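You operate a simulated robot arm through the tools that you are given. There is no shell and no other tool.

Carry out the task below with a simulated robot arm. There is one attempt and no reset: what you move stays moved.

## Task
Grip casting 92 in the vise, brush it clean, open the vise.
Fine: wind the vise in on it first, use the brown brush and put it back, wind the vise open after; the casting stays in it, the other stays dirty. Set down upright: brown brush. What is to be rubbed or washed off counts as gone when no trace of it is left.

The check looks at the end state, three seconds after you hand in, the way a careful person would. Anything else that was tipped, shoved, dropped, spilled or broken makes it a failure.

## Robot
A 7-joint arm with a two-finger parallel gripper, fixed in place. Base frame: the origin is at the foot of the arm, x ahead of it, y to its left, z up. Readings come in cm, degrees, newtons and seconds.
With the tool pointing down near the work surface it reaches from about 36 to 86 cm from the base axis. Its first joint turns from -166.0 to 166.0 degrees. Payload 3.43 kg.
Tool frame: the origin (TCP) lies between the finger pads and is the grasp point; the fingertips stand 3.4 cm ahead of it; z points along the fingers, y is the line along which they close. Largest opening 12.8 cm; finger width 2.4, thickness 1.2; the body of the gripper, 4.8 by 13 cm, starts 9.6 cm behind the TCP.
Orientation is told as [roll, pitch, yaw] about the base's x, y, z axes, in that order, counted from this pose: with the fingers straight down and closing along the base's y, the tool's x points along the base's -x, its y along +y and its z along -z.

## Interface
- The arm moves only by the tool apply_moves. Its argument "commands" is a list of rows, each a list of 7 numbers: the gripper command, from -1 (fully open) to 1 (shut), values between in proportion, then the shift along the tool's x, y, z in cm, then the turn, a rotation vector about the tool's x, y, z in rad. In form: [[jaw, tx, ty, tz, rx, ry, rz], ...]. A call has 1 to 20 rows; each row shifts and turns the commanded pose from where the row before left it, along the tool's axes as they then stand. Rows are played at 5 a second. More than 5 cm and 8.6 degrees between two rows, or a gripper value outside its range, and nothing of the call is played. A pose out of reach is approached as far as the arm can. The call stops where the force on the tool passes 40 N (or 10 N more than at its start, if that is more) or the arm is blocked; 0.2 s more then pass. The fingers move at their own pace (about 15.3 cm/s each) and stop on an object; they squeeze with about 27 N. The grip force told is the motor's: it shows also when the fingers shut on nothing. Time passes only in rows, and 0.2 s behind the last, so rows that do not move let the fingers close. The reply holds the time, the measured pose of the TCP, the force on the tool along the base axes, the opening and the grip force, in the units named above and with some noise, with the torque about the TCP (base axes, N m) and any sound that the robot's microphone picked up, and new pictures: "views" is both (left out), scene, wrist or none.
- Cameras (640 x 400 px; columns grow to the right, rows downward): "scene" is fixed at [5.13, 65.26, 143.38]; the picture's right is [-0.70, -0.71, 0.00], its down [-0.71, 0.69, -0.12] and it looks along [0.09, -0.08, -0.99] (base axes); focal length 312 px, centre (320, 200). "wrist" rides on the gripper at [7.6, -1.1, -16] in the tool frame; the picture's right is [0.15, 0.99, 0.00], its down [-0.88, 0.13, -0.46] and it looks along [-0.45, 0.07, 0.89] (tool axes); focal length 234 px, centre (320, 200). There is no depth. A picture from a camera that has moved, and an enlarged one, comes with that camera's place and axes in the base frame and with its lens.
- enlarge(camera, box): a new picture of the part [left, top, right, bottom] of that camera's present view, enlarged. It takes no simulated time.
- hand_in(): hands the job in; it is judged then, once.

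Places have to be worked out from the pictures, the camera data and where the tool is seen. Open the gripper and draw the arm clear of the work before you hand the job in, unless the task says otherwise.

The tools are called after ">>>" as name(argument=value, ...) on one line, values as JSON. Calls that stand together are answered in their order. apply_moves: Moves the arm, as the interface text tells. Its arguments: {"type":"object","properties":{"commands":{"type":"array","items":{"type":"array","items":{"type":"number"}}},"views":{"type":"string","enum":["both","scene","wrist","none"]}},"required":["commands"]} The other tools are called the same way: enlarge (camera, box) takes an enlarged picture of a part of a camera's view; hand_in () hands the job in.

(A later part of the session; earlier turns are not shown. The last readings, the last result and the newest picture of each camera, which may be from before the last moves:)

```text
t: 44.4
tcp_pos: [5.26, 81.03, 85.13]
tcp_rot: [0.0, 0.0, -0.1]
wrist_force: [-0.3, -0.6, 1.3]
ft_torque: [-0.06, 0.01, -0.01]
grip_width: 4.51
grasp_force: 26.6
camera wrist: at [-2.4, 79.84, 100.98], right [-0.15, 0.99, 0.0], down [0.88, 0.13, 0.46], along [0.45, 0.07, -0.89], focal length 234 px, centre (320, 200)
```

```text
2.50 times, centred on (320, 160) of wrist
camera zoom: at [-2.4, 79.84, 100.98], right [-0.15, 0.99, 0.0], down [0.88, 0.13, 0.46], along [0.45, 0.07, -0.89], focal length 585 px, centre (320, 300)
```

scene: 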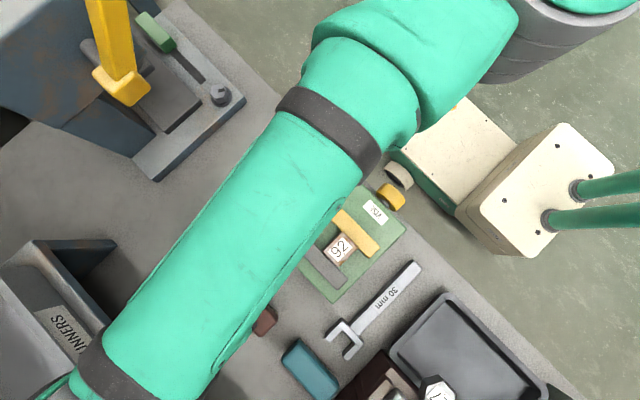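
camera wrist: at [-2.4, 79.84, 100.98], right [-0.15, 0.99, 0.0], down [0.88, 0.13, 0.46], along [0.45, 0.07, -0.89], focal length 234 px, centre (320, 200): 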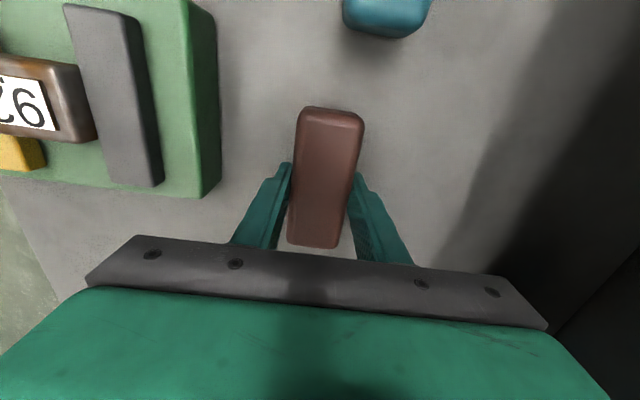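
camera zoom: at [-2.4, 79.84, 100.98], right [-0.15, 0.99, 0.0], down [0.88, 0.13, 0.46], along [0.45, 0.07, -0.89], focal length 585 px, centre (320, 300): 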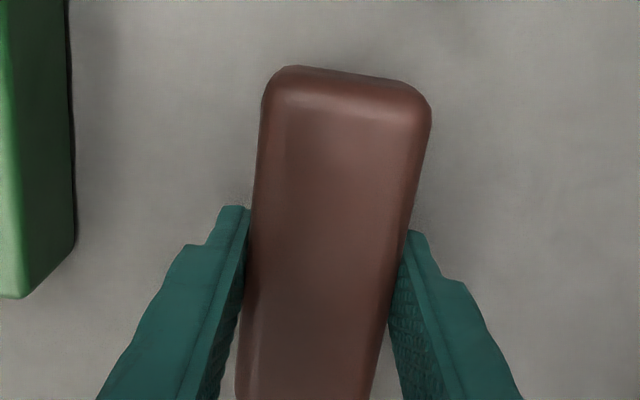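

Gripped at 4.5 cm width. I lift it and carry it above the vise, staying high.

>>> apply_moves(commands=[[1, 0, 0, -2, 0, 0, 0], [1, 0, -1, -4, 0, 0, 0], [1, 0, -2, -4, 0, 0, 0], [1, 0, -2, -4, 0, 0, 0], [1, 0, 0, 0, 0, 0, 0]])

>>> enlarge(camera="scene", box=[160, 220, 400, 400])

```text
t: 45.6
tcp_pos: [5.17, 75.69, 99.0]
tcp_rot: [0.0, 0.0, 0.0]
wrist_force: [-0.6, -0.4, -1.5]
ft_torque: [-0.01, 0.0, 0.01]
grip_width: 4.54
grasp_force: 26.7
camera wrist: at [-2.37, 74.6, 114.94], right [-0.15, 0.99, 0.0], down [0.88, 0.13, 0.46], along [0.45, 0.07, -0.89], focal length 234 px, centre (320, 200)
```

scene: 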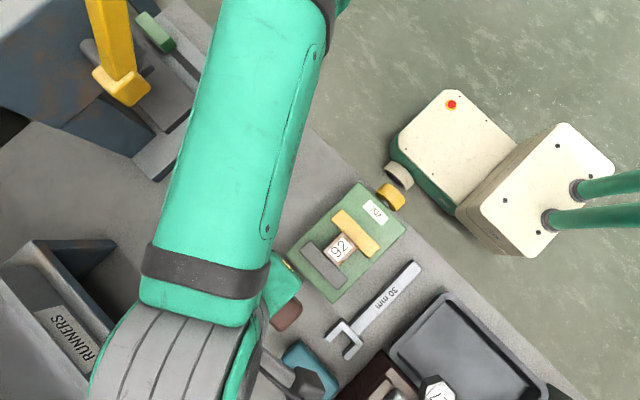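
wrist: 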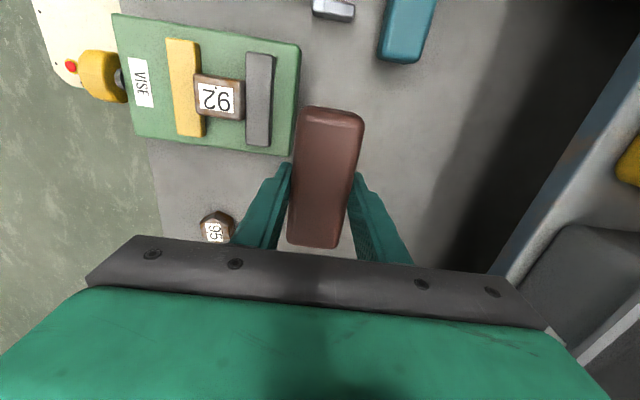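

```text
2.22 times, centred on (280, 310) of scene
camera zoom: at [5.13, 65.26, 143.38], right [-0.7, -0.71, 0.0], down [-0.71, 0.69, -0.12], along [0.09, -0.08, -0.99], focal length 693 px, centre (409, -44)
```

zoom: 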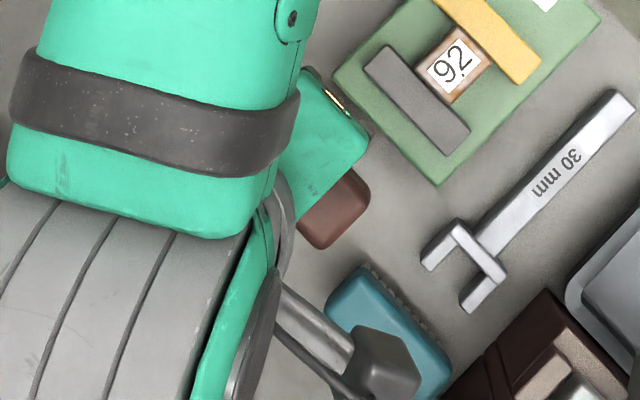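

The brush is held well. I move it over the casting at (1.0, 64.1), staying about 3 cm above its top.

>>> apply_moves(commands=[[1, 1.4, -3.87, 0.5, 0, 0, 0], [1, 1.4, -3.87, 0.5, 0, 0, 0], [1, 1.4, -3.87, 0.5, 0, 0, 0], [1, 0, 0, 0, 0, 0, 0]])

>>> enlarge(camera="wrist", box=[180, 60, 420, 250])

```text
t: 46.6
tcp_pos: [1.1, 64.54, 97.28]
tcp_rot: [0.0, 0.0, -0.1]
wrist_force: [-1.2, -0.3, -2.0]
ft_torque: [0.01, -0.1, -0.02]
grip_width: 4.52
grasp_force: 26.6
camera wrist: at [-6.48, 63.4, 113.3], right [-0.14, 0.99, 0.0], down [0.88, 0.13, 0.46], along [0.45, 0.07, -0.89], focal length 234 px, centre (320, 200)
```

scene: 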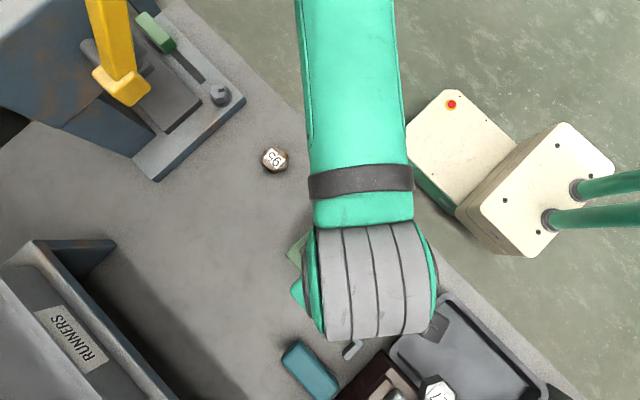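
wrist: 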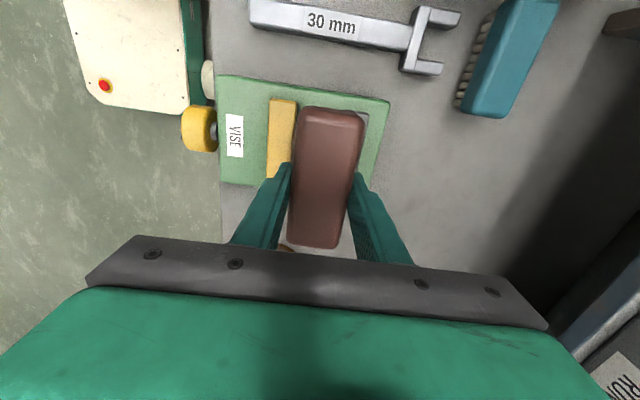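

```text
2.11 times, centred on (300, 155) of wrist
camera zoom: at [-6.48, 63.4, 113.3], right [-0.14, 0.99, 0.0], down [0.88, 0.13, 0.46], along [0.45, 0.07, -0.89], focal length 493 px, centre (362, 295)
```

zoom: 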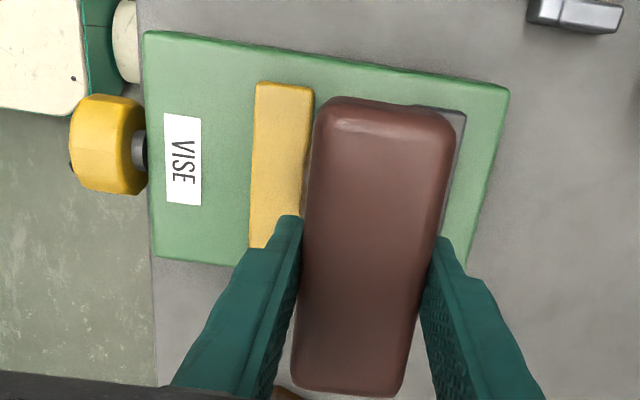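

Positioned over the casting. I lower slowly until the bristles touch.

>>> apply_moves(commands=[[1, 0, -0.2, 1.5, 0, 0, 0], [1, 0, 0, 1.2, 0, 0, 0], [1, 0, 0, 0.4, 0, 0, 0], [1, 0, 0, 0, 0, 0, 0]], views="none")

>>> apply_moves(commands=[[1, 0, 0, 0.3, 0, 0, 0], [1, 0, 0, 0, 0, 0, 0]], views="none")

```text
t: 47.6
tcp_pos: [0.85, 64.27, 94.41]
tcp_rot: [0.0, 0.0, 0.0]
wrist_force: [0.1, -0.3, -1.3]
ft_torque: [0.0, 0.0, -0.02]
grip_width: 4.55
grasp_force: 26.3
```

```text
t: 48.2
tcp_pos: [0.92, 64.54, 94.14]
tcp_rot: [0.0, 0.0, 0.0]
wrist_force: [0.4, -0.8, -1.1]
ft_torque: [-0.01, 0.01, 0.0]
grip_width: 4.55
grasp_force: 27.0
```

No contact yet at z≈94.1; I go on in 0.3 cm steps.

>>> apply_moves(commands=[[1, 0, 0, 0.3, 0, 0, 0], [1, 0, 0, 0.3, 0, 0, 0], [1, 0, 0, 0, 0, 0, 0]], views="none")

>>> apply_moves(commands=[[1, 0, 0, 0.3, 0, 0, 0], [1, 0, 0, 0, 0, 0, 0]], views="wrist")

```text
t: 49.0
tcp_pos: [0.89, 64.36, 93.52]
tcp_rot: [0.0, 0.1, -0.1]
wrist_force: [-0.2, -0.1, -1.5]
ft_torque: [-0.03, 0.0, 0.01]
grip_width: 4.53
grasp_force: 27.3
```

```text
t: 49.6
tcp_pos: [0.9, 64.41, 93.2]
tcp_rot: [0.0, 0.0, -0.2]
wrist_force: [0.3, 0.2, -1.6]
ft_torque: [-0.02, -0.05, 0.01]
grip_width: 4.56
grasp_force: 27.2
camera wrist: at [-6.71, 63.18, 109.2], right [-0.15, 0.99, 0.0], down [0.88, 0.13, 0.46], along [0.45, 0.07, -0.89], focal length 234 px, centre (320, 200)
```

wrist: 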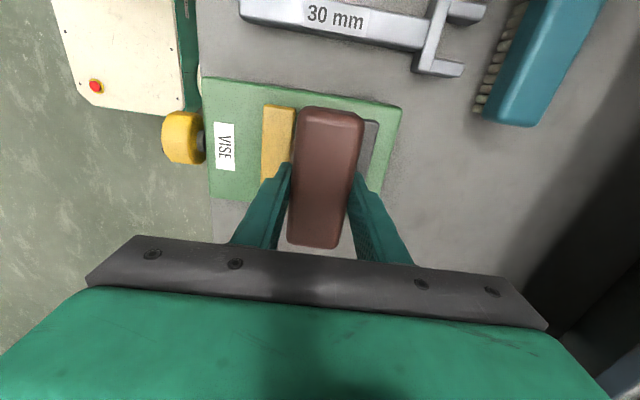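

>>> apply_moves(commands=[[1, 0, 0, 0.3, 0, 0, 0], [1, 0, 0, 0, 0, 0, 0]], views="none")

>>> apply_moves(commands=[[1, 0, 0, 0.3, 0, 0, 0], [1, 0, 0, 0, 0, 0, 0]], views="none")

```text
t: 50.2
tcp_pos: [0.93, 64.33, 92.97]
tcp_rot: [0.0, -0.1, -0.1]
wrist_force: [-0.7, 0.0, -1.1]
ft_torque: [0.0, -0.01, -0.03]
grip_width: 4.55
grasp_force: 26.7
```

```text
t: 50.8
tcp_pos: [0.91, 64.46, 92.79]
tcp_rot: [0.0, 0.0, -0.2]
wrist_force: [0.8, 0.2, -1.7]
ft_torque: [0.0, 0.04, 0.01]
grip_width: 4.54
grasp_force: 27.0
```

Still no contact at z≈92.7 (fingertips at ≈89.3). I continue carefully by 0.3 cm steps.

>>> apply_moves(commands=[[1, 0, 0, 0.3, 0, 0, 0], [1, 0, 0, 0, 0, 0, 0]], views="none")

>>> apply_moves(commands=[[1, 0, 0, 0.3, 0, 0, 0], [1, 0, 0, 0, 0, 0, 0]], views="wrist")

```text
t: 51.4
tcp_pos: [0.84, 64.41, 92.39]
tcp_rot: [0.2, 0.0, -0.1]
wrist_force: [-0.8, 0.1, 3.7]
ft_torque: [-0.07, -0.02, -0.01]
grip_width: 4.53
grasp_force: 26.9
```

```text
t: 51.9
tcp_pos: [0.91, 64.42, 92.49]
tcp_rot: [0.2, 0.0, 0.0]
wrist_force: [1.1, -0.8, 8.1]
ft_torque: [-0.21, -0.07, 0.03]
grip_width: 4.54
grasp_force: 27.4
stopped in row 2: the force on the tool passed its limit at 43 N (the readings are from after the stop); the commanded pose is now the measured one
camera wrist: at [-6.73, 63.21, 108.35], right [-0.15, 0.99, 0.0], down [0.88, 0.13, 0.46], along [0.45, 0.07, -0.89], focal length 234 px, centre (320, 200)
```

wrist: 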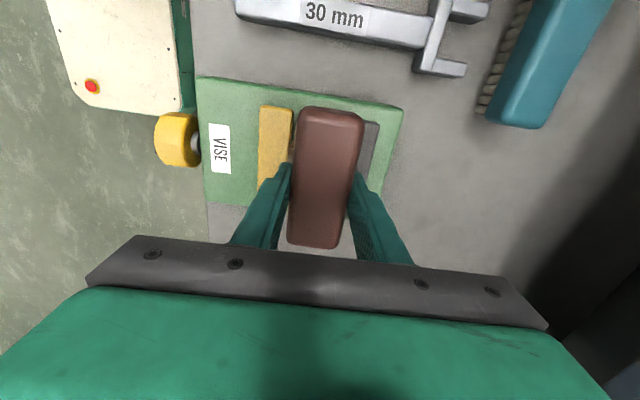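

Bristles are on the casting (TCP z≈92.45, about 8 N). I start brushing: back and forth along x with this light pressure.

>>> apply_moves(commands=[[1, 1, 0, 0, 0, 0, 0], [1, 1, 0, 0, 0, 0, 0], [1, -1, 0, 0, 0, 0, 0], [1, -1, 0, 0, 0, 0, 0], [1, -1, 0, 0, 0, 0, 0], [1, -1, 0, 0, 0, 0, 0], [1, 1, 0, 0, 0, 0, 0], [1, 1, 0, 0, 0, 0, 0], [1, 0, 0, 0, 0, 0, 0]], views="none")

```text
t: 53.9
tcp_pos: [0.94, 64.31, 92.34]
tcp_rot: [0.1, 0.1, 0.0]
wrist_force: [4.6, 0.7, 8.8]
ft_torque: [-0.1, -0.23, 0.05]
grip_width: 4.54
grasp_force: 27.1
```

Contact stayed steady (~9 N). I brush further with strokes along x at two y offsets, then across y.

>>> apply_moves(commands=[[1, 0, -0.8, 0, 0, 0, 0], [1, 1.2, 0, 0, 0, 0, 0], [1, 1.2, 0, 0, 0, 0, 0], [1, -1.2, 0, 0, 0, 0, 0], [1, -1.2, 0, 0, 0, 0, 0], [1, -1.2, 0, 0, 0, 0, 0], [1, -1.2, 0, 0, 0, 0, 0], [1, 1.2, 0, 0, 0, 0, 0], [1, 1.2, 0, 0, 0, 0, 0], [1, 0, 0.8, 0, 0, 0, 0], [1, 0, 0.8, 0, 0, 0, 0], [1, 1.2, 0, 0, 0, 0, 0], [1, 1.2, 0, 0, 0, 0, 0], [1, -1.2, 0, 0, 0, 0, 0], [1, -1.2, 0, 0, 0, 0, 0], [1, -1.2, 0, 0, 0, 0, 0], [1, -1.2, 0, 0, 0, 0, 0], [1, 1.2, 0, 0, 0, 0, 0], [1, 1.2, 0, 0, 0, 0, 0], [1, 0, -0.8, 0, 0, 0, 0]], views="none")

```text
t: 55.9
tcp_pos: [1.17, 63.7, 92.31]
tcp_rot: [0.5, -0.2, -0.3]
wrist_force: [0.1, -0.5, 8.5]
ft_torque: [-0.16, 0.13, -0.01]
grip_width: 4.52
grasp_force: 26.8
stopped in row 10: the force on the tool passed its limit at 43 N (the readings are from after the stop); the commanded pose is now the measured one
```

A y-shift caught and hit the force limit. I lift the brush and move it aside to look at the casting.

>>> apply_moves(commands=[[1, 0, 0, -2, 0, 0, 0], [1, 0, 0, -4, 0, 0, 0], [1, 0, 4, -2, 0, 0, 0], [1, 0, 4.5, 0, 0, 0, 0], [1, 0, 4, 0, 0, 0, 0], [1, 0, 0, 0, 0, 0, 0]])

>>> enlarge(camera="scene", box=[300, 210, 380, 290])

>>> enlarge(camera="wrist", box=[120, 20, 300, 180])

```text
t: 57.3
tcp_pos: [1.03, 76.13, 100.44]
tcp_rot: [0.3, -0.3, -0.2]
wrist_force: [0.1, 0.3, -1.3]
ft_torque: [-0.01, -0.01, 0.02]
grip_width: 4.57
grasp_force: 26.6
camera wrist: at [-6.6, 74.91, 116.36], right [-0.14, 0.99, 0.0], down [0.88, 0.13, 0.46], along [0.45, 0.07, -0.89], focal length 234 px, centre (320, 200)
```

scene: 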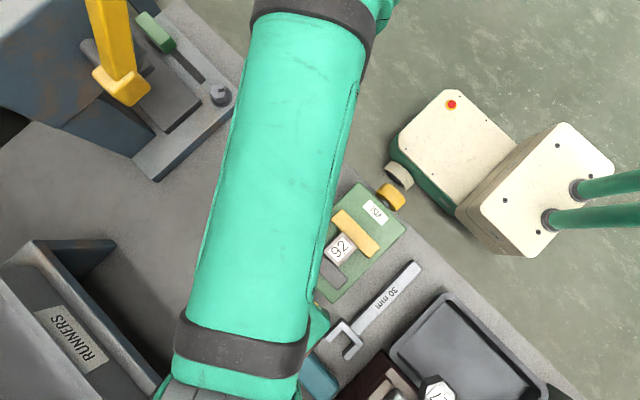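
wrist: 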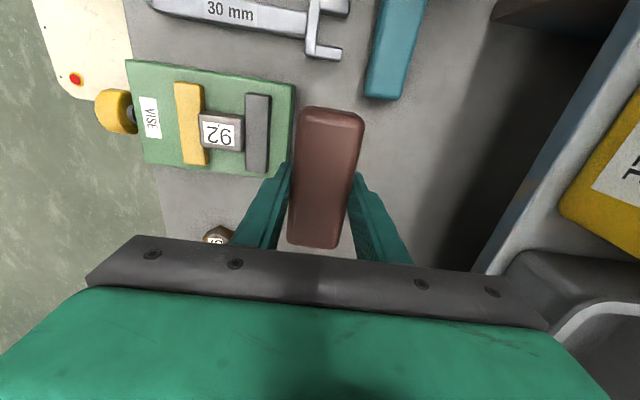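

```text
5.00 times, centred on (340, 250) of scene
camera zoom: at [5.13, 65.26, 143.38], right [-0.7, -0.71, 0.0], down [-0.71, 0.69, -0.12], along [0.09, -0.08, -0.99], focal length 1560 px, centre (220, -50)
```

zoom: 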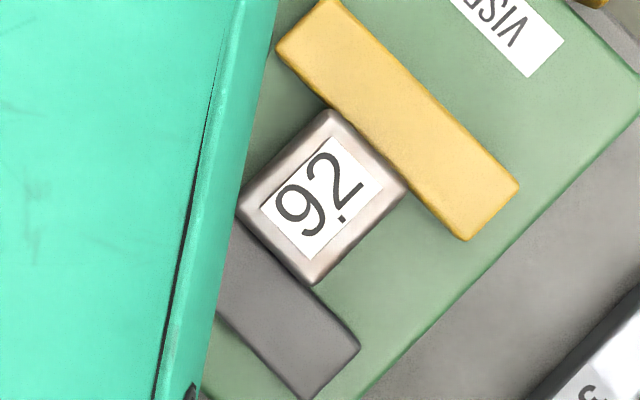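

```text
2.50 times, centred on (210, 100) of wrist
camera zoom: at [-6.6, 74.91, 116.36], right [-0.14, 0.99, 0.0], down [0.88, 0.13, 0.46], along [0.45, 0.07, -0.89], focal length 585 px, centre (595, 450)
```

zoom: 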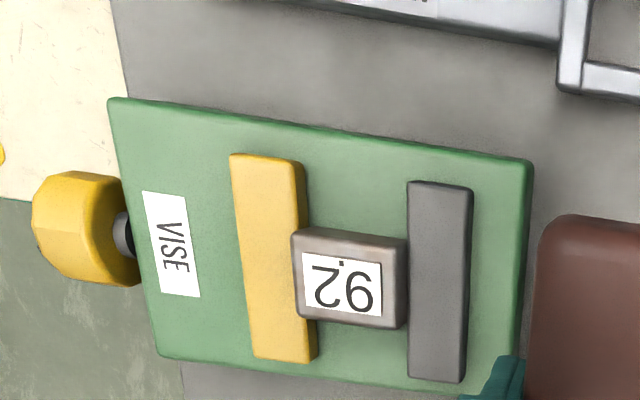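

The rust is mostly gone, with perhaps a slight brownish tint left. I go back for more strokes until it stops changing.

>>> apply_moves(commands=[[1, 0, -4, 0, 0, 0, 0], [1, 0, -4, 0, 0, 0, 0], [1, 0, -3.9, 3, 0, 0, 0], [1, 0, 0, 3.5, 0, 0, 0], [1, 0, 0, 1, 0, 0, 0], [1, 0, 0, 0.3, 0, 0, 0], [1, 0, 0, 0, 0, 0, 0]], views="none")

```text
t: 58.9
tcp_pos: [1.21, 64.3, 92.48]
tcp_rot: [0.3, -0.2, -0.1]
wrist_force: [0.2, 0.9, -1.6]
ft_torque: [0.01, -0.03, -0.01]
grip_width: 4.5
grasp_force: 27.4
```

Just above contact now; I lower by 0.15 and stroke along x.

>>> apply_moves(commands=[[1, 0, 0, 0.15, 0, 0, 0], [1, 0, 0, 0, 0, 0, 0]], views="none")

```text
t: 59.5
tcp_pos: [1.39, 64.36, 92.52]
tcp_rot: [0.3, -0.2, -0.2]
wrist_force: [0.2, -0.3, -1.7]
ft_torque: [-0.01, 0.02, 0.01]
grip_width: 4.55
grasp_force: 27.1
```

No contact reading yet, so another 0.15 cm down.

>>> apply_moves(commands=[[1, 0, 0, 0.15, 0, 0, 0], [1, 0, 0, 0, 0, 0, 0]], views="none")

```text
t: 60.1
tcp_pos: [1.37, 64.3, 92.43]
tcp_rot: [0.5, -0.2, -0.2]
wrist_force: [-0.9, -0.2, 11.9]
ft_torque: [-0.26, 0.24, -0.02]
grip_width: 4.54
grasp_force: 27.3
```

Contact at ~12 N. I brush along x, ±2.4 cm, several times.

>>> apply_moves(commands=[[1, 1.2, 0, 0, 0, 0, 0], [1, 1.2, 0, 0, 0, 0, 0], [1, -1.2, 0, 0, 0, 0, 0], [1, -1.2, 0, 0, 0, 0, 0], [1, -1.2, 0, 0, 0, 0, 0], [1, -1.2, 0, 0, 0, 0, 0], [1, 1.2, 0, 0, 0, 0, 0], [1, 1.2, 0, 0, 0, 0, 0], [1, 1.2, 0, 0, 0, 0, 0], [1, 1.2, 0, 0, 0, 0, 0], [1, -1.2, 0, 0, 0, 0, 0], [1, -1.2, 0, 0, 0, 0, 0], [1, -1.2, 0, 0, 0, 0, 0], [1, -1.2, 0, 0, 0, 0, 0], [1, 1.2, 0, 0, 0, 0, 0], [1, 1.2, 0, 0, 0, 0, 0], [1, 0, 0, 0, 0, 0, 0]], views="none")

```text
t: 62.1
tcp_pos: [0.48, 64.45, 92.38]
tcp_rot: [0.5, -0.3, -0.2]
wrist_force: [-2.3, 1.1, 8.2]
ft_torque: [-0.13, 0.07, -0.06]
grip_width: 4.53
grasp_force: 27.0
stopped in row 9: the force on the tool passed its limit at 42 N (the readings are from after the stop); the commanded pose is now the measured one
```

The limit tripped again mid-stroke; I ease pressure slightly and use shorter, slower strokes.

>>> apply_moves(commands=[[1, 0, 0, -0.05, 0, 0, 0], [1, 0.7, 0, 0, 0, 0, 0], [1, 0.7, 0, 0, 0, 0, 0], [1, 0.7, 0, 0, 0, 0, 0], [1, -0.7, 0, 0, 0, 0, 0], [1, -0.7, 0, 0, 0, 0, 0], [1, -0.7, 0, 0, 0, 0, 0], [1, -0.7, 0, 0, 0, 0, 0], [1, -0.7, 0, 0, 0, 0, 0], [1, -0.7, 0, 0, 0, 0, 0], [1, 0.7, 0, 0, 0, 0, 0], [1, 0.7, 0, 0, 0, 0, 0], [1, 0.7, 0, 0, 0, 0, 0], [1, 0.7, 0, 0, 0, 0, 0], [1, 0.7, 0, 0, 0, 0, 0], [1, -0.7, 0, 0, 0, 0, 0], [1, -0.7, 0, 0, 0, 0, 0], [1, 0, 0, 0, 0, 0, 0]], views="none")

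```text
t: 65.9
tcp_pos: [0.45, 64.49, 92.37]
tcp_rot: [0.5, -0.3, -0.1]
wrist_force: [-5.6, -0.6, 10.9]
ft_torque: [-0.24, 0.29, -0.1]
grip_width: 4.54
grasp_force: 26.9
```

That whole pass ran with contact (~10 N). I do one more pass and then lift away to inspect.

>>> apply_moves(commands=[[1, 0.7, 0, 0, 0, 0, 0], [1, 0.7, 0, 0, 0, 0, 0], [1, 0.7, 0, 0, 0, 0, 0], [1, -0.7, 0, 0, 0, 0, 0], [1, -0.7, 0, 0, 0, 0, 0], [1, -0.7, 0, 0, 0, 0, 0], [1, -0.7, 0, 0, 0, 0, 0], [1, -0.7, 0, 0, 0, 0, 0], [1, -0.7, 0, 0, 0, 0, 0], [1, 0.7, 0, 0, 0, 0, 0], [1, 0.7, 0, 0, 0, 0, 0], [1, 0.7, 0, 0, 0, 0, 0], [1, 0, 0, 0, 0, 0, 0]], views="none")

>>> apply_moves(commands=[[1, 0, 0, -2, 0, 0, 0], [1, 0, 0, -4, 0, 0, 0], [1, 0, 4, -2, 0, 0, 0], [1, 0, 4.5, 0, 0, 0, 0], [1, 0, 4, 0, 0, 0, 0], [1, 0, 0, 0, 0, 0, 0]])

>>> enlarge(camera="scene", box=[300, 210, 380, 290])

>>> enlarge(camera="wrist", box=[160, 80, 280, 180])

```text
t: 68.7
tcp_pos: [0.51, 64.57, 92.36]
tcp_rot: [0.4, -0.3, -0.3]
wrist_force: [6.6, 1.4, 16.0]
ft_torque: [-0.25, -0.29, 0.11]
grip_width: 4.56
grasp_force: 26.7
```

```text
t: 70.1
tcp_pos: [0.25, 76.52, 100.54]
tcp_rot: [0.4, -0.4, -0.2]
wrist_force: [0.1, 0.3, -2.2]
ft_torque: [0.02, 0.0, 0.03]
grip_width: 4.52
grasp_force: 27.0
camera wrist: at [-7.48, 75.29, 116.47], right [-0.14, 0.99, 0.01], down [0.88, 0.12, 0.46], along [0.46, 0.07, -0.89], focal length 234 px, centre (320, 200)
```

scene: 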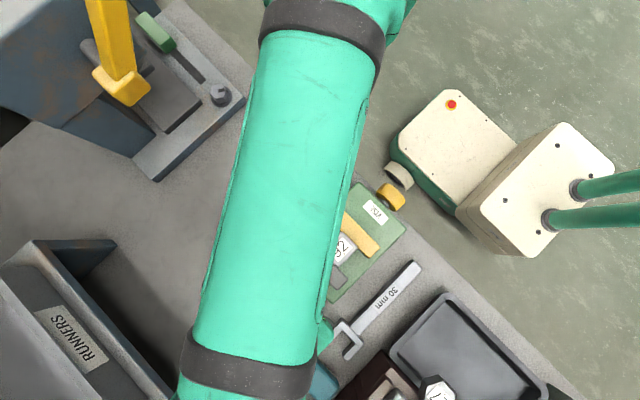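
wrist: 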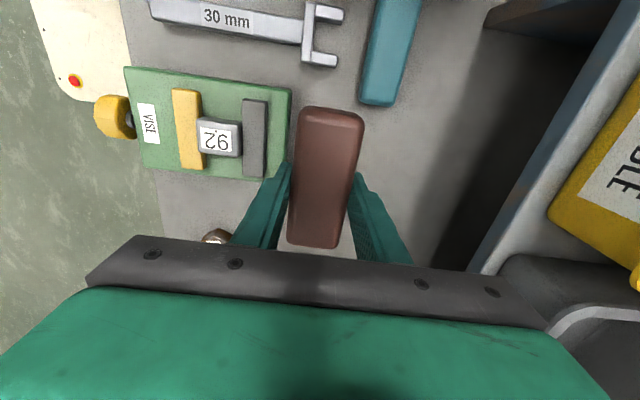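

```text
5.00 times, centred on (340, 250) of scene
camera zoom: at [5.13, 65.26, 143.38], right [-0.7, -0.71, 0.0], down [-0.71, 0.69, -0.12], along [0.09, -0.08, -0.99], focal length 1560 px, centre (220, -50)
```

zoom: 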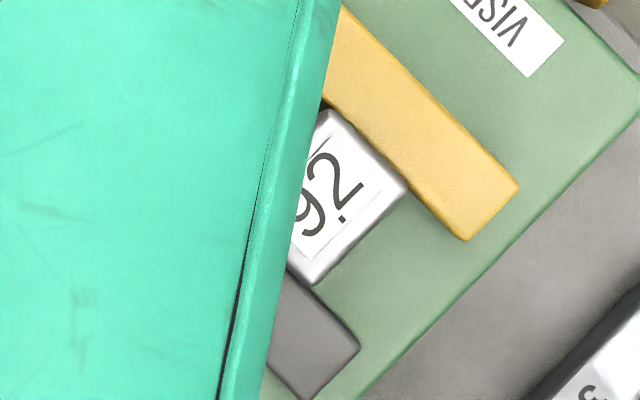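

```text
4.00 times, centred on (220, 130) of wrist
camera zoom: at [-7.48, 75.29, 116.47], right [-0.14, 0.99, 0.01], down [0.88, 0.12, 0.46], along [0.46, 0.07, -0.89], focal length 937 px, centre (720, 480)
```

zoom: 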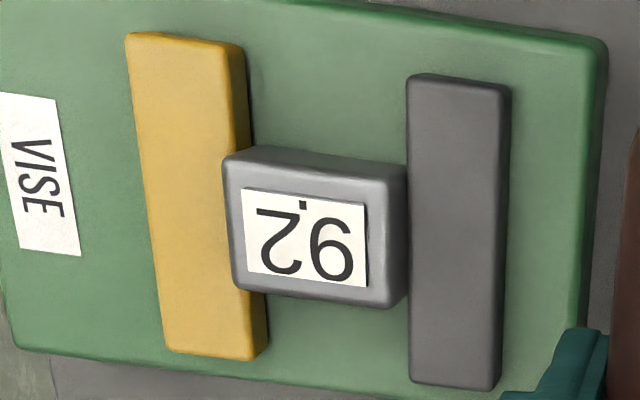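

The casting now looks clean bare metal. To be sure no faint trace is left I straighten the tool slightly and make one more pass.

>>> apply_moves(commands=[[1, 0, -4, 0, 0.007, 0.006, -0.003], [1, 0, -4, 0, 0, 0, 0], [1, -0.5, -4.1, 3, 0, 0, 0], [1, 0, 0, 3.5, 0, 0, 0], [1, 0, 0, 1, 0, 0, 0], [1, 0, 0, 0.3, 0, 0, 0], [1, 0, 0, 0, 0, 0, 0]], views="none")

```text
refused: row 3 steps farther than a row can; nothing moved
```

Row 3 was too long; I split it up.

>>> apply_moves(commands=[[1, 0, -4, 0, 0.007, 0.006, -0.003], [1, 0, -4, 0, 0, 0, 0], [1, -0.5, -4.1, 1, 0, 0, 0], [1, 0, 0, 3, 0, 0, 0], [1, 0, 0, 3, 0, 0, 0], [1, 0, 0, 0.7, 0, 0, 0], [1, 0, 0, 0, 0, 0, 0]], views="none")

```text
t: 71.7
tcp_pos: [0.98, 64.55, 92.76]
tcp_rot: [0.0, -0.1, -0.2]
wrist_force: [-0.2, 0.7, -2.0]
ft_torque: [0.03, 0.02, 0.0]
grip_width: 4.54
grasp_force: 27.3
```

I lower in small steps to touch again.

>>> apply_moves(commands=[[1, 0, 0, 0.2, 0, 0, 0], [1, 0, 0, 0, 0, 0, 0]], views="none")

>>> apply_moves(commands=[[1, 0, 0, 0.12, 0, 0, 0], [1, 0, 0, 0, 0, 0, 0]], views="none")

```text
t: 72.3
tcp_pos: [1.09, 64.67, 92.54]
tcp_rot: [0.1, -0.1, 0.0]
wrist_force: [-0.7, 0.6, -1.8]
ft_torque: [-0.03, -0.02, -0.04]
grip_width: 4.56
grasp_force: 27.1
```

```text
t: 72.9
tcp_pos: [1.13, 64.69, 92.37]
tcp_rot: [0.0, -0.2, 0.0]
wrist_force: [1.9, -1.2, 5.2]
ft_torque: [-0.03, -0.09, -0.02]
grip_width: 4.54
grasp_force: 26.6
```

Light contact (≈5 N plus weight). I run a pass of slow strokes along x, with small y shifts in lighter steps.

>>> apply_moves(commands=[[1, 0.7, 0, 0, 0, 0, 0], [1, 0.7, 0, 0, 0, 0, 0], [1, 0.7, 0, 0, 0, 0, 0], [1, -0.7, -0.15, 0, 0, 0, 0], [1, -0.7, -0.15, 0, 0, 0, 0], [1, -0.7, -0.15, 0, 0, 0, 0], [1, -0.7, -0.15, 0, 0, 0, 0], [1, -0.7, -0.15, 0, 0, 0, 0], [1, -0.7, -0.15, 0, 0, 0, 0], [1, 0.7, 0, 0, 0, 0, 0], [1, 0.7, 0, 0, 0, 0, 0], [1, 0.7, 0, 0, 0, 0, 0], [1, 0.7, 0.1, 0, 0, 0, 0], [1, 0.7, 0.1, 0, 0, 0, 0], [1, 0.7, 0.1, 0, 0, 0, 0], [1, -0.7, 0.1, 0, 0, 0, 0], [1, -0.7, 0.1, 0, 0, 0, 0], [1, -0.7, 0.1, 0, 0, 0, 0], [1, 0, 0, 0, 0, 0, 0]], views="none")

>>> apply_moves(commands=[[1, 0, 0, -2, 0, 0, 0], [1, 0, 0, -4, 0, 0, 0], [1, 0, 4, -2, 0, 0, 0], [1, 0, 4.5, 0, 0, 0, 0], [1, 0, 4, 0, 0, 0, 0], [1, 0, 0, 0, 0, 0, 0]])

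>>> enlarge(camera="scene", box=[300, 210, 380, 290])

>>> enlarge(camera="wrist", box=[160, 80, 280, 180])

```text
t: 76.9
tcp_pos: [0.94, 64.41, 92.33]
tcp_rot: [0.2, -0.1, 0.0]
wrist_force: [-2.1, -0.7, 5.1]
ft_torque: [0.05, 0.1, 0.01]
grip_width: 4.57
grasp_force: 26.6
```

```text
t: 78.3
tcp_pos: [1.19, 76.9, 100.39]
tcp_rot: [0.0, -0.2, 0.0]
wrist_force: [0.1, 0.6, -1.0]
ft_torque: [0.0, -0.02, -0.04]
grip_width: 4.53
grasp_force: 27.0
camera wrist: at [-6.58, 75.67, 116.25], right [-0.15, 0.99, 0.0], down [0.88, 0.13, 0.46], along [0.45, 0.07, -0.89], focal length 234 px, centre (320, 200)
```

scene: 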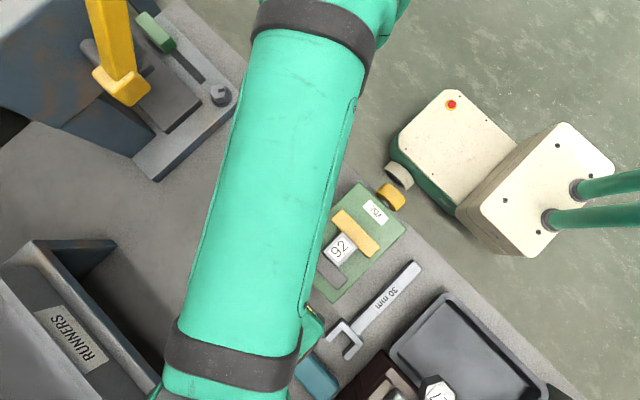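
wrist: 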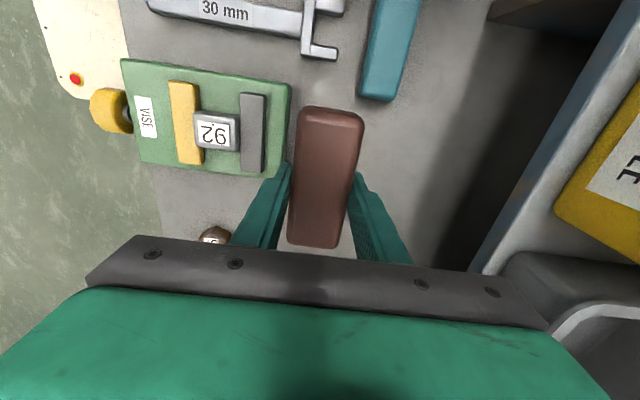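

```text
5.00 times, centred on (340, 250) of scene
camera zoom: at [5.13, 65.26, 143.38], right [-0.7, -0.71, 0.0], down [-0.71, 0.69, -0.12], along [0.09, -0.08, -0.99], focal length 1560 px, centre (220, -50)
```

zoom: 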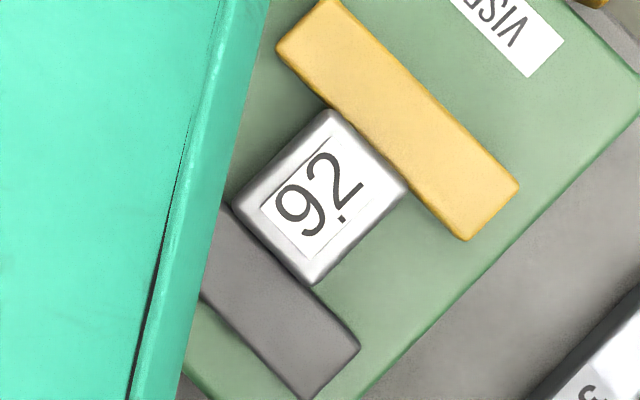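

```text
4.00 times, centred on (220, 130) of wrist
camera zoom: at [-6.58, 75.67, 116.25], right [-0.15, 0.99, 0.0], down [0.88, 0.13, 0.46], along [0.45, 0.07, -0.89], focal length 937 px, centre (720, 480)
```

zoom: 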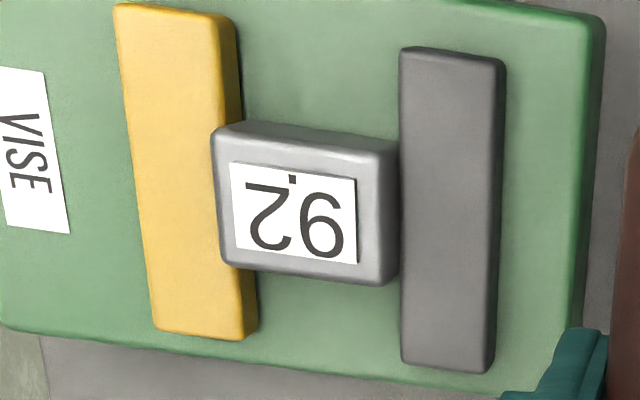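

Clean, no trace of brown left on 92. Now I return the brush: its original centre was about (5.2, 83.25); I'll tilt the hand 6° outward so that spot is in reach. First move there at height.

>>> apply_moves(commands=[[1, -2.05, 1.25, 2, 0, 0, 0], [1, -2.05, 1.25, 2, 0, 0, 0], [1, 0, 0, 0, -0.105, 0, 0], [1, 0, 1.31, 3.36, 0, 0, 0], [1, 0, 1.31, 3.36, 0, 0, 0], [1, 0, 0, 0, 0, 0, 0]], views="wrist")

```text
t: 79.7
tcp_pos: [5.32, 82.69, 90.0]
tcp_rot: [5.9, -0.2, 0.0]
wrist_force: [-0.7, 0.3, -0.7]
ft_torque: [-0.04, 0.0, 0.0]
grip_width: 4.55
grasp_force: 27.2
camera wrist: at [-2.31, 79.91, 105.76], right [-0.15, 0.98, 0.1], down [0.88, 0.08, 0.47], along [0.45, 0.16, -0.88], focal length 234 px, centre (320, 200)
```

wrist: 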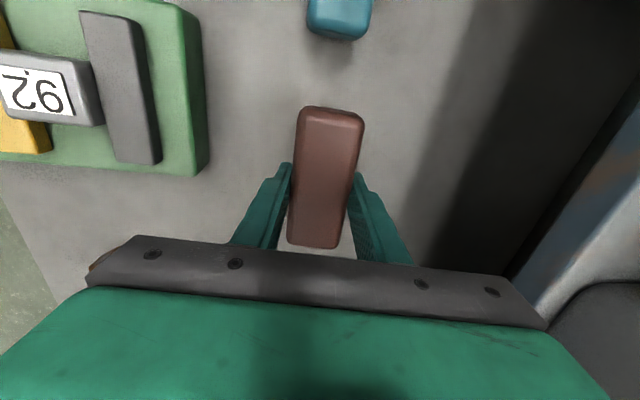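

The tilted pose reaches y≈82.7 fine. I lower toward the table, first to about 0.7 cm above.

>>> apply_moves(commands=[[1, 0, -0.209, 1.989, 0, 0, 0], [1, 0, -0.209, 1.989, 0, 0, 0], [1, 0, 0, 0, 0, 0, 0]], views="wrist")

```text
t: 80.5
tcp_pos: [5.42, 82.82, 86.03]
tcp_rot: [5.9, -0.1, 0.0]
wrist_force: [-0.1, 0.4, -1.6]
ft_torque: [0.0, -0.02, 0.0]
grip_width: 4.55
grasp_force: 26.7
camera wrist: at [-2.31, 79.97, 101.73], right [-0.15, 0.98, 0.1], down [0.88, 0.08, 0.47], along [0.45, 0.16, -0.88], focal length 234 px, centre (320, 200)
```

wrist: 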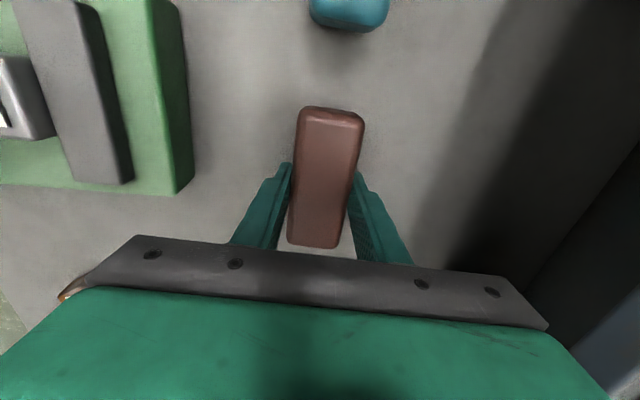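

No contact yet at z≈86.0; I lower in 0.25 cm steps until the bristles touch the table.

>>> apply_moves(commands=[[1, 0, -0.026, 0.249, 0, 0, 0], [1, 0, -0.026, 0.249, 0, 0, 0], [1, 0, 0, 0, 0, 0, 0]], views="none")

>>> apply_moves(commands=[[1, 0, -0.021, 0.199, 0, 0, 0], [1, 0, 0, 0, 0, 0, 0]], views="none")

```text
t: 81.3
tcp_pos: [5.22, 82.79, 85.57]
tcp_rot: [6.0, -0.1, 0.0]
wrist_force: [-0.2, 0.1, -0.2]
ft_torque: [0.02, 0.02, -0.01]
grip_width: 4.53
grasp_force: 27.1
```

```text
t: 81.9
tcp_pos: [5.32, 82.83, 85.3]
tcp_rot: [6.0, -0.2, 0.0]
wrist_force: [0.2, 0.0, -1.3]
ft_torque: [-0.04, -0.01, 0.0]
grip_width: 4.56
grasp_force: 27.2
```

Still no contact at 85.3; another 0.2 cm.

>>> apply_moves(commands=[[1, 0, -0.021, 0.199, 0, 0, 0], [1, 0, 0, 0, 0, 0, 0]], views="none")

```text
t: 82.5
tcp_pos: [5.15, 82.65, 85.23]
tcp_rot: [6.1, 0.0, -0.1]
wrist_force: [0.7, 0.1, 5.1]
ft_torque: [-0.06, 0.02, 0.04]
grip_width: 4.52
grasp_force: 27.4
```

The near bristle edge touches the table. I open the fingers gradually so the brush settles flat.

>>> apply_moves(commands=[[0.26, 0, 0, 0, 0, 0, 0], [0.2, 0, 0, 0, 0, 0, 0], [0.1, 0, 0, 0, 0, 0, 0], [-0.05, 0, 0, 0, 0, 0, 0], [-0.2, 0, 0, 0, 0, 0, 0], [-0.2, 0, 0, 0, 0, 0, 0]], views="wrist")

>>> enlarge(camera="wrist", box=[220, 80, 420, 240])

```text
t: 83.9
tcp_pos: [5.22, 82.75, 85.01]
tcp_rot: [6.0, -0.2, -0.1]
wrist_force: [0.0, 0.6, -0.3]
ft_torque: [0.0, 0.0, -0.03]
grip_width: 7.69
grasp_force: 0.0
camera wrist: at [-2.44, 79.86, 100.85], right [-0.15, 0.98, 0.1], down [0.88, 0.08, 0.47], along [0.45, 0.16, -0.88], focal length 234 px, centre (320, 200)
```

wrist: 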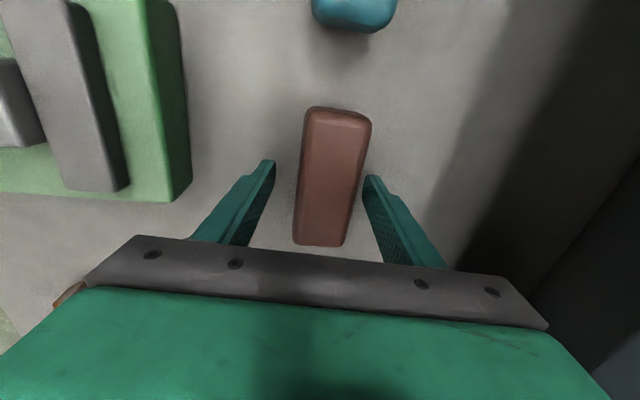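

```text
2.50 times, centred on (320, 160) of wrist
camera zoom: at [-2.44, 79.86, 100.85], right [-0.15, 0.98, 0.1], down [0.88, 0.08, 0.47], along [0.45, 0.16, -0.88], focal length 585 px, centre (320, 300)
```

zoom: 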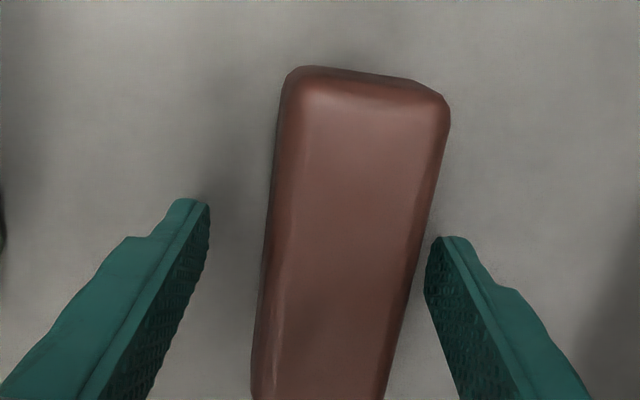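

The brush stands free. I open a bit more and withdraw along the tool axis.

>>> apply_moves(commands=[[-0.35, 0, 0, 0, 0, 0, 0], [-0.35, 0, 0, -2, 0, 0, 0], [-0.35, 0, 0, -3, 0, 0, 0], [-0.35, 0, -2, -4, 0, 0, 0], [-0.35, 0, -3, -3, 0.105, 0, 0], [-0.35, 0, -4, -1, 0, 0, 0], [-0.35, 0, -4.5, 0, 0, 0, 0], [-0.35, 0, -4.5, 0, 0, 0, 0], [-0.35, 0, -4.5, 0, 0, 0, 0], [-0.35, 0, -4.5, 0, 0, 0, 0], [-0.35, 0, 0, 0, 0, 0, 0]])

>>> enlarge(camera="scene", box=[210, 265, 290, 345])

>>> enlarge(camera="wrist", box=[400, 60, 600, 240])

```text
t: 86.3
tcp_pos: [5.1, 54.5, 97.53]
tcp_rot: [0.0, -0.1, -0.1]
wrist_force: [0.6, 0.5, -0.3]
ft_torque: [-0.03, 0.01, -0.02]
grip_width: 8.64
grasp_force: 0.0
camera wrist: at [-2.53, 53.34, 113.41], right [-0.14, 0.99, 0.0], down [0.88, 0.13, 0.46], along [0.45, 0.07, -0.89], focal length 234 px, centre (320, 200)
```

scene: 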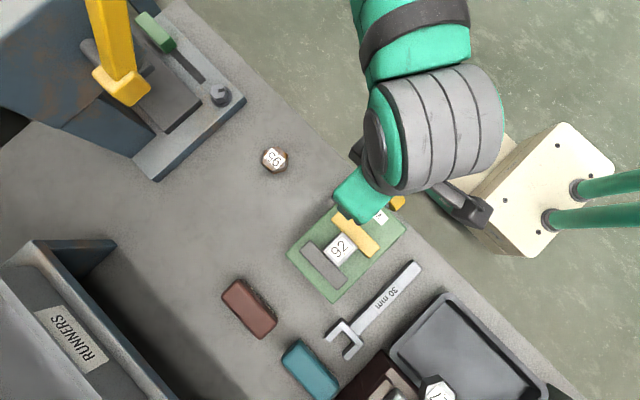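
wrist: 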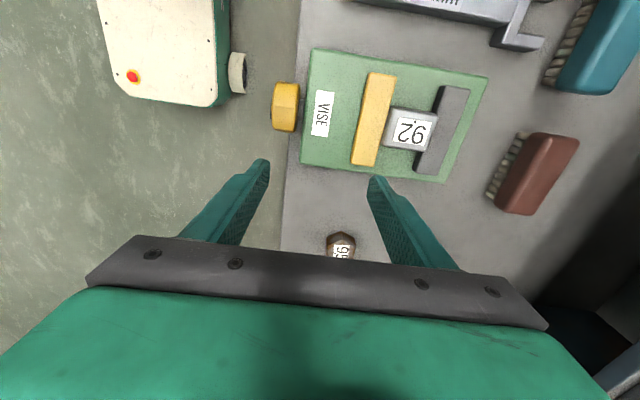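

```text
5.00 times, centred on (250, 305) of scene
camera zoom: at [5.13, 65.26, 143.38], right [-0.7, -0.71, 0.0], down [-0.71, 0.69, -0.12], along [0.09, -0.08, -0.99], focal length 1560 px, centre (670, -325)
```

zoom: 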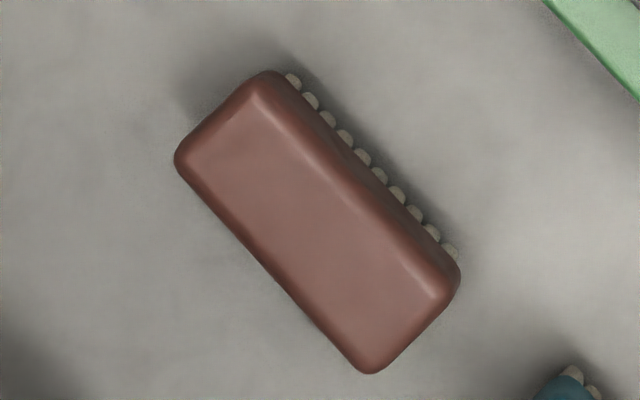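

```text
2.22 times, centred on (500, 150) of wrist
camera zoom: at [-2.53, 53.34, 113.41], right [-0.14, 0.99, 0.0], down [0.88, 0.13, 0.46], along [0.45, 0.07, -0.89], focal length 520 px, centre (-80, 311)
```

zoom: 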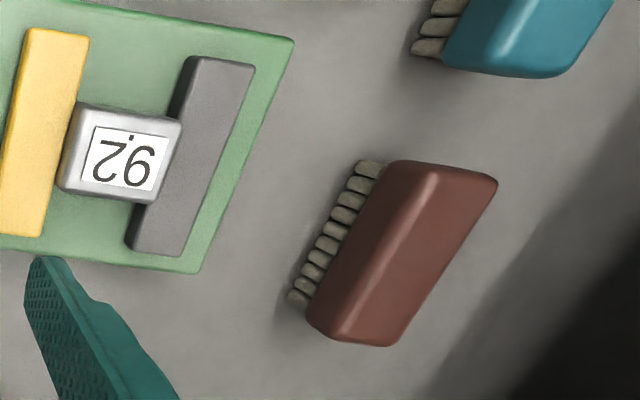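

The brush is back on its spot (within ~0.4 cm), standing upright. Now I turn the hand to yaw −90° again to wind the vise open.

>>> apply_moves(commands=[[-0.35, 0, 0, 0, 0, 0, 0.1428], [-0.35, 0, 0, 0, 0, 0, 0.1428], [-0.35, 0, 0, 0, 0, 0, 0.1428], [-0.35, 0, 0, 0, 0, 0, 0.1428], [-0.35, 0, 0, 0, 0, 0, 0.1428], [-0.35, 0, 0, 0, 0, 0, 0.1428], [-0.35, 0, 0, 0, 0, 0, 0.1428], [-0.35, 0, 0, 0, 0, 0, 0.1428], [-0.35, 0, 0, 0, 0, 0, 0.1428], [-0.35, 0, 0, 0, 0, 0, 0.1428], [-0.35, 0, 0, 0, 0, 0, 0.1428], [-0.35, -3, -2, 0, 0, 0, 0], [-0.35, -2.8, -2, 2, 0, 0, 0], [-0.35, 0, 0, 3, 0, 0, 0], [-0.35, 0, 0, 0, 0, 0, 0]])

>>> enlarge(camera="wrist", box=[240, 60, 400, 220])

>>> enlarge(camera="scene", box=[280, 160, 440, 290])

```text
t: 89.5
tcp_pos: [1.12, 48.64, 92.49]
tcp_rot: [0.1, -0.1, -90.0]
wrist_force: [-0.6, 0.4, -0.1]
ft_torque: [0.02, -0.02, 0.01]
grip_width: 8.62
grasp_force: 0.0
camera wrist: at [0.01, 56.1, 108.47], right [0.99, 0.15, 0.0], down [0.13, -0.88, 0.46], along [0.07, -0.45, -0.89], focal length 234 px, centre (320, 200)
```

scene: 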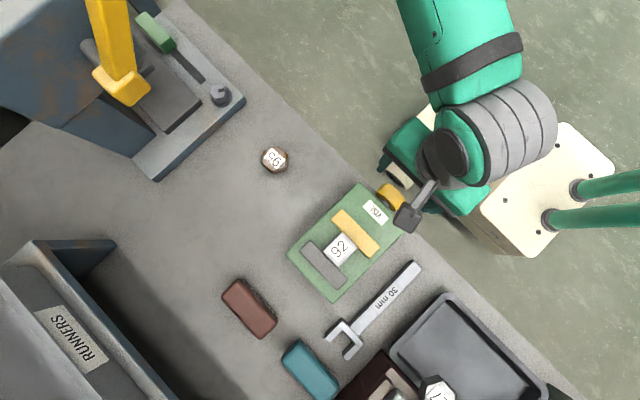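
wrist: 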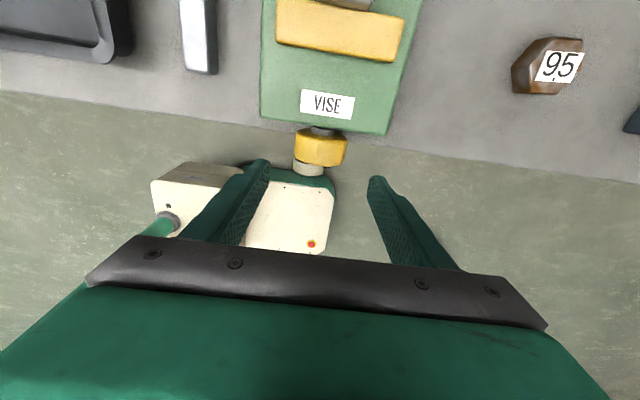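

```text
2.50 times, centred on (320, 140) of wrist
camera zoom: at [0.01, 56.1, 108.47], right [0.99, 0.15, 0.0], down [0.13, -0.88, 0.46], along [0.07, -0.45, -0.89], focal length 585 px, centre (320, 350)
```

zoom: 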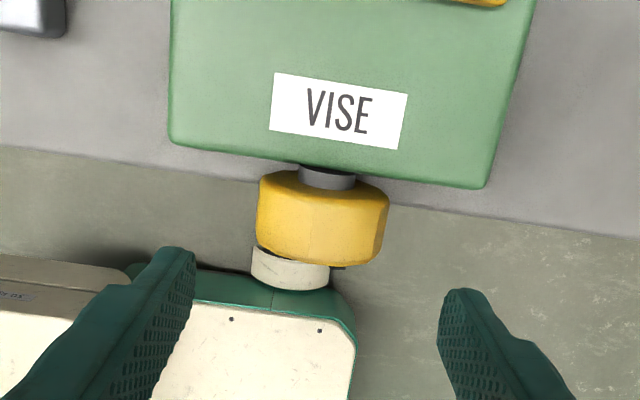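

```text
3.08 times, centred on (360, 225) of scene
camera zoom: at [5.13, 65.26, 143.38], right [-0.7, -0.71, 0.0], down [-0.71, 0.69, -0.12], along [0.09, -0.08, -0.99], focal length 960 px, centre (197, 123)
```

zoom: 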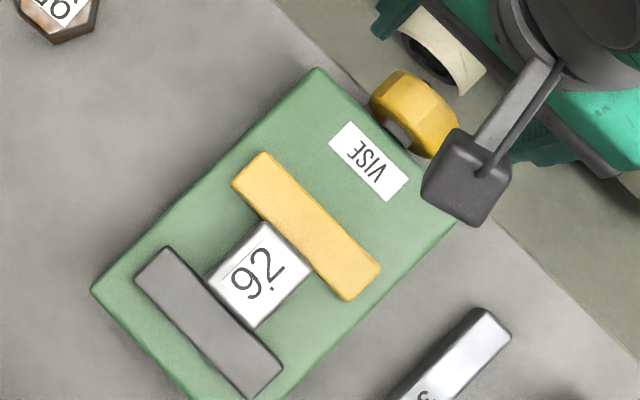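

The knob's flats now match a hand tilt of about +52° (or −8°). I swing to +52° around the knob at a safe distance first.

>>> apply_moves(commands=[[-0.35, 0, 1.196, 0.0777, 0.1297, 0, 0], [-0.35, 0, 1.196, 0.0777, 0.1297, 0, 0], [-0.35, 0, 1.196, 0.0777, 0.1297, 0, 0], [-0.35, 0, 1.196, 0.0777, 0.1297, 0, 0], [-0.35, 0, 1.196, 0.0777, 0.1297, 0, 0], [-0.35, 0, 1.196, 0.0777, 0.1297, 0, 0], [-0.35, 0, 1.196, 0.0777, 0.1297, 0, 0], [-0.35, 0, 0, 3, 0, 0, 0], [-0.35, 0, 0, 0, 0, 0, 0]])

>>> enlarge(camera="wrist", box=[240, 80, 400, 240])

```text
t: 91.5
tcp_pos: [5.99, 48.85, 87.2]
tcp_rot: [-52.1, 0.0, -90.1]
wrist_force: [-0.7, -0.5, 0.1]
ft_torque: [0.02, 0.02, 0.0]
grip_width: 8.65
grasp_force: 0.0
camera wrist: at [17.87, 56.32, 97.84], right [0.61, 0.15, -0.78], down [0.44, -0.88, 0.18], along [-0.66, -0.45, -0.6], focal length 234 px, centre (320, 200)
```

scene: 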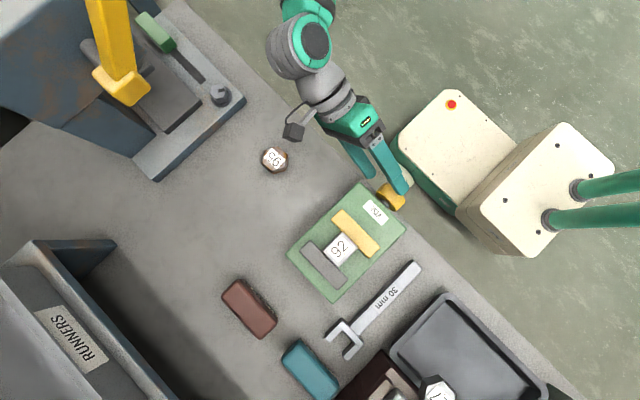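
wrist: 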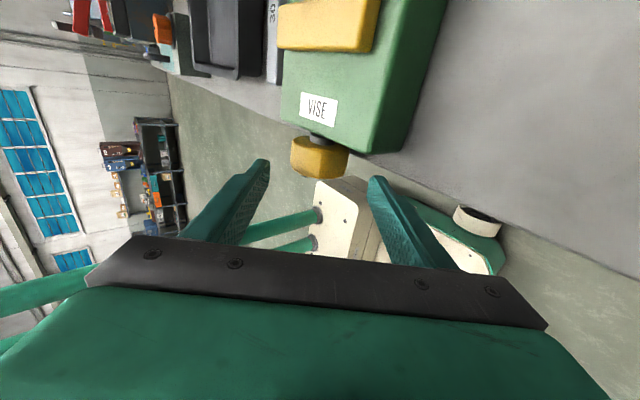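

```text
2.50 times, centred on (320, 160) of wrist
camera zoom: at [17.87, 56.32, 97.84], right [0.61, 0.15, -0.78], down [0.44, -0.88, 0.18], along [-0.66, -0.45, -0.6], focal length 585 px, centre (320, 300)
```

zoom: 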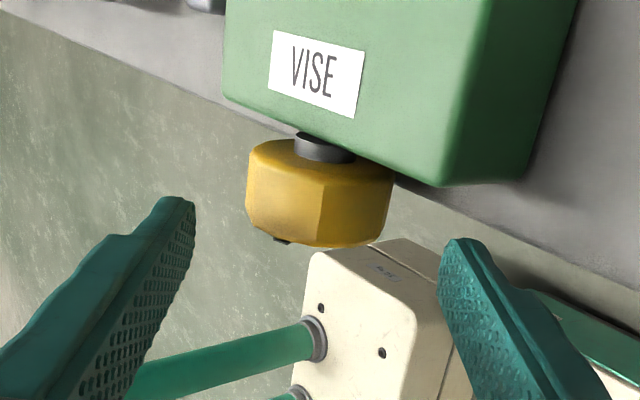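

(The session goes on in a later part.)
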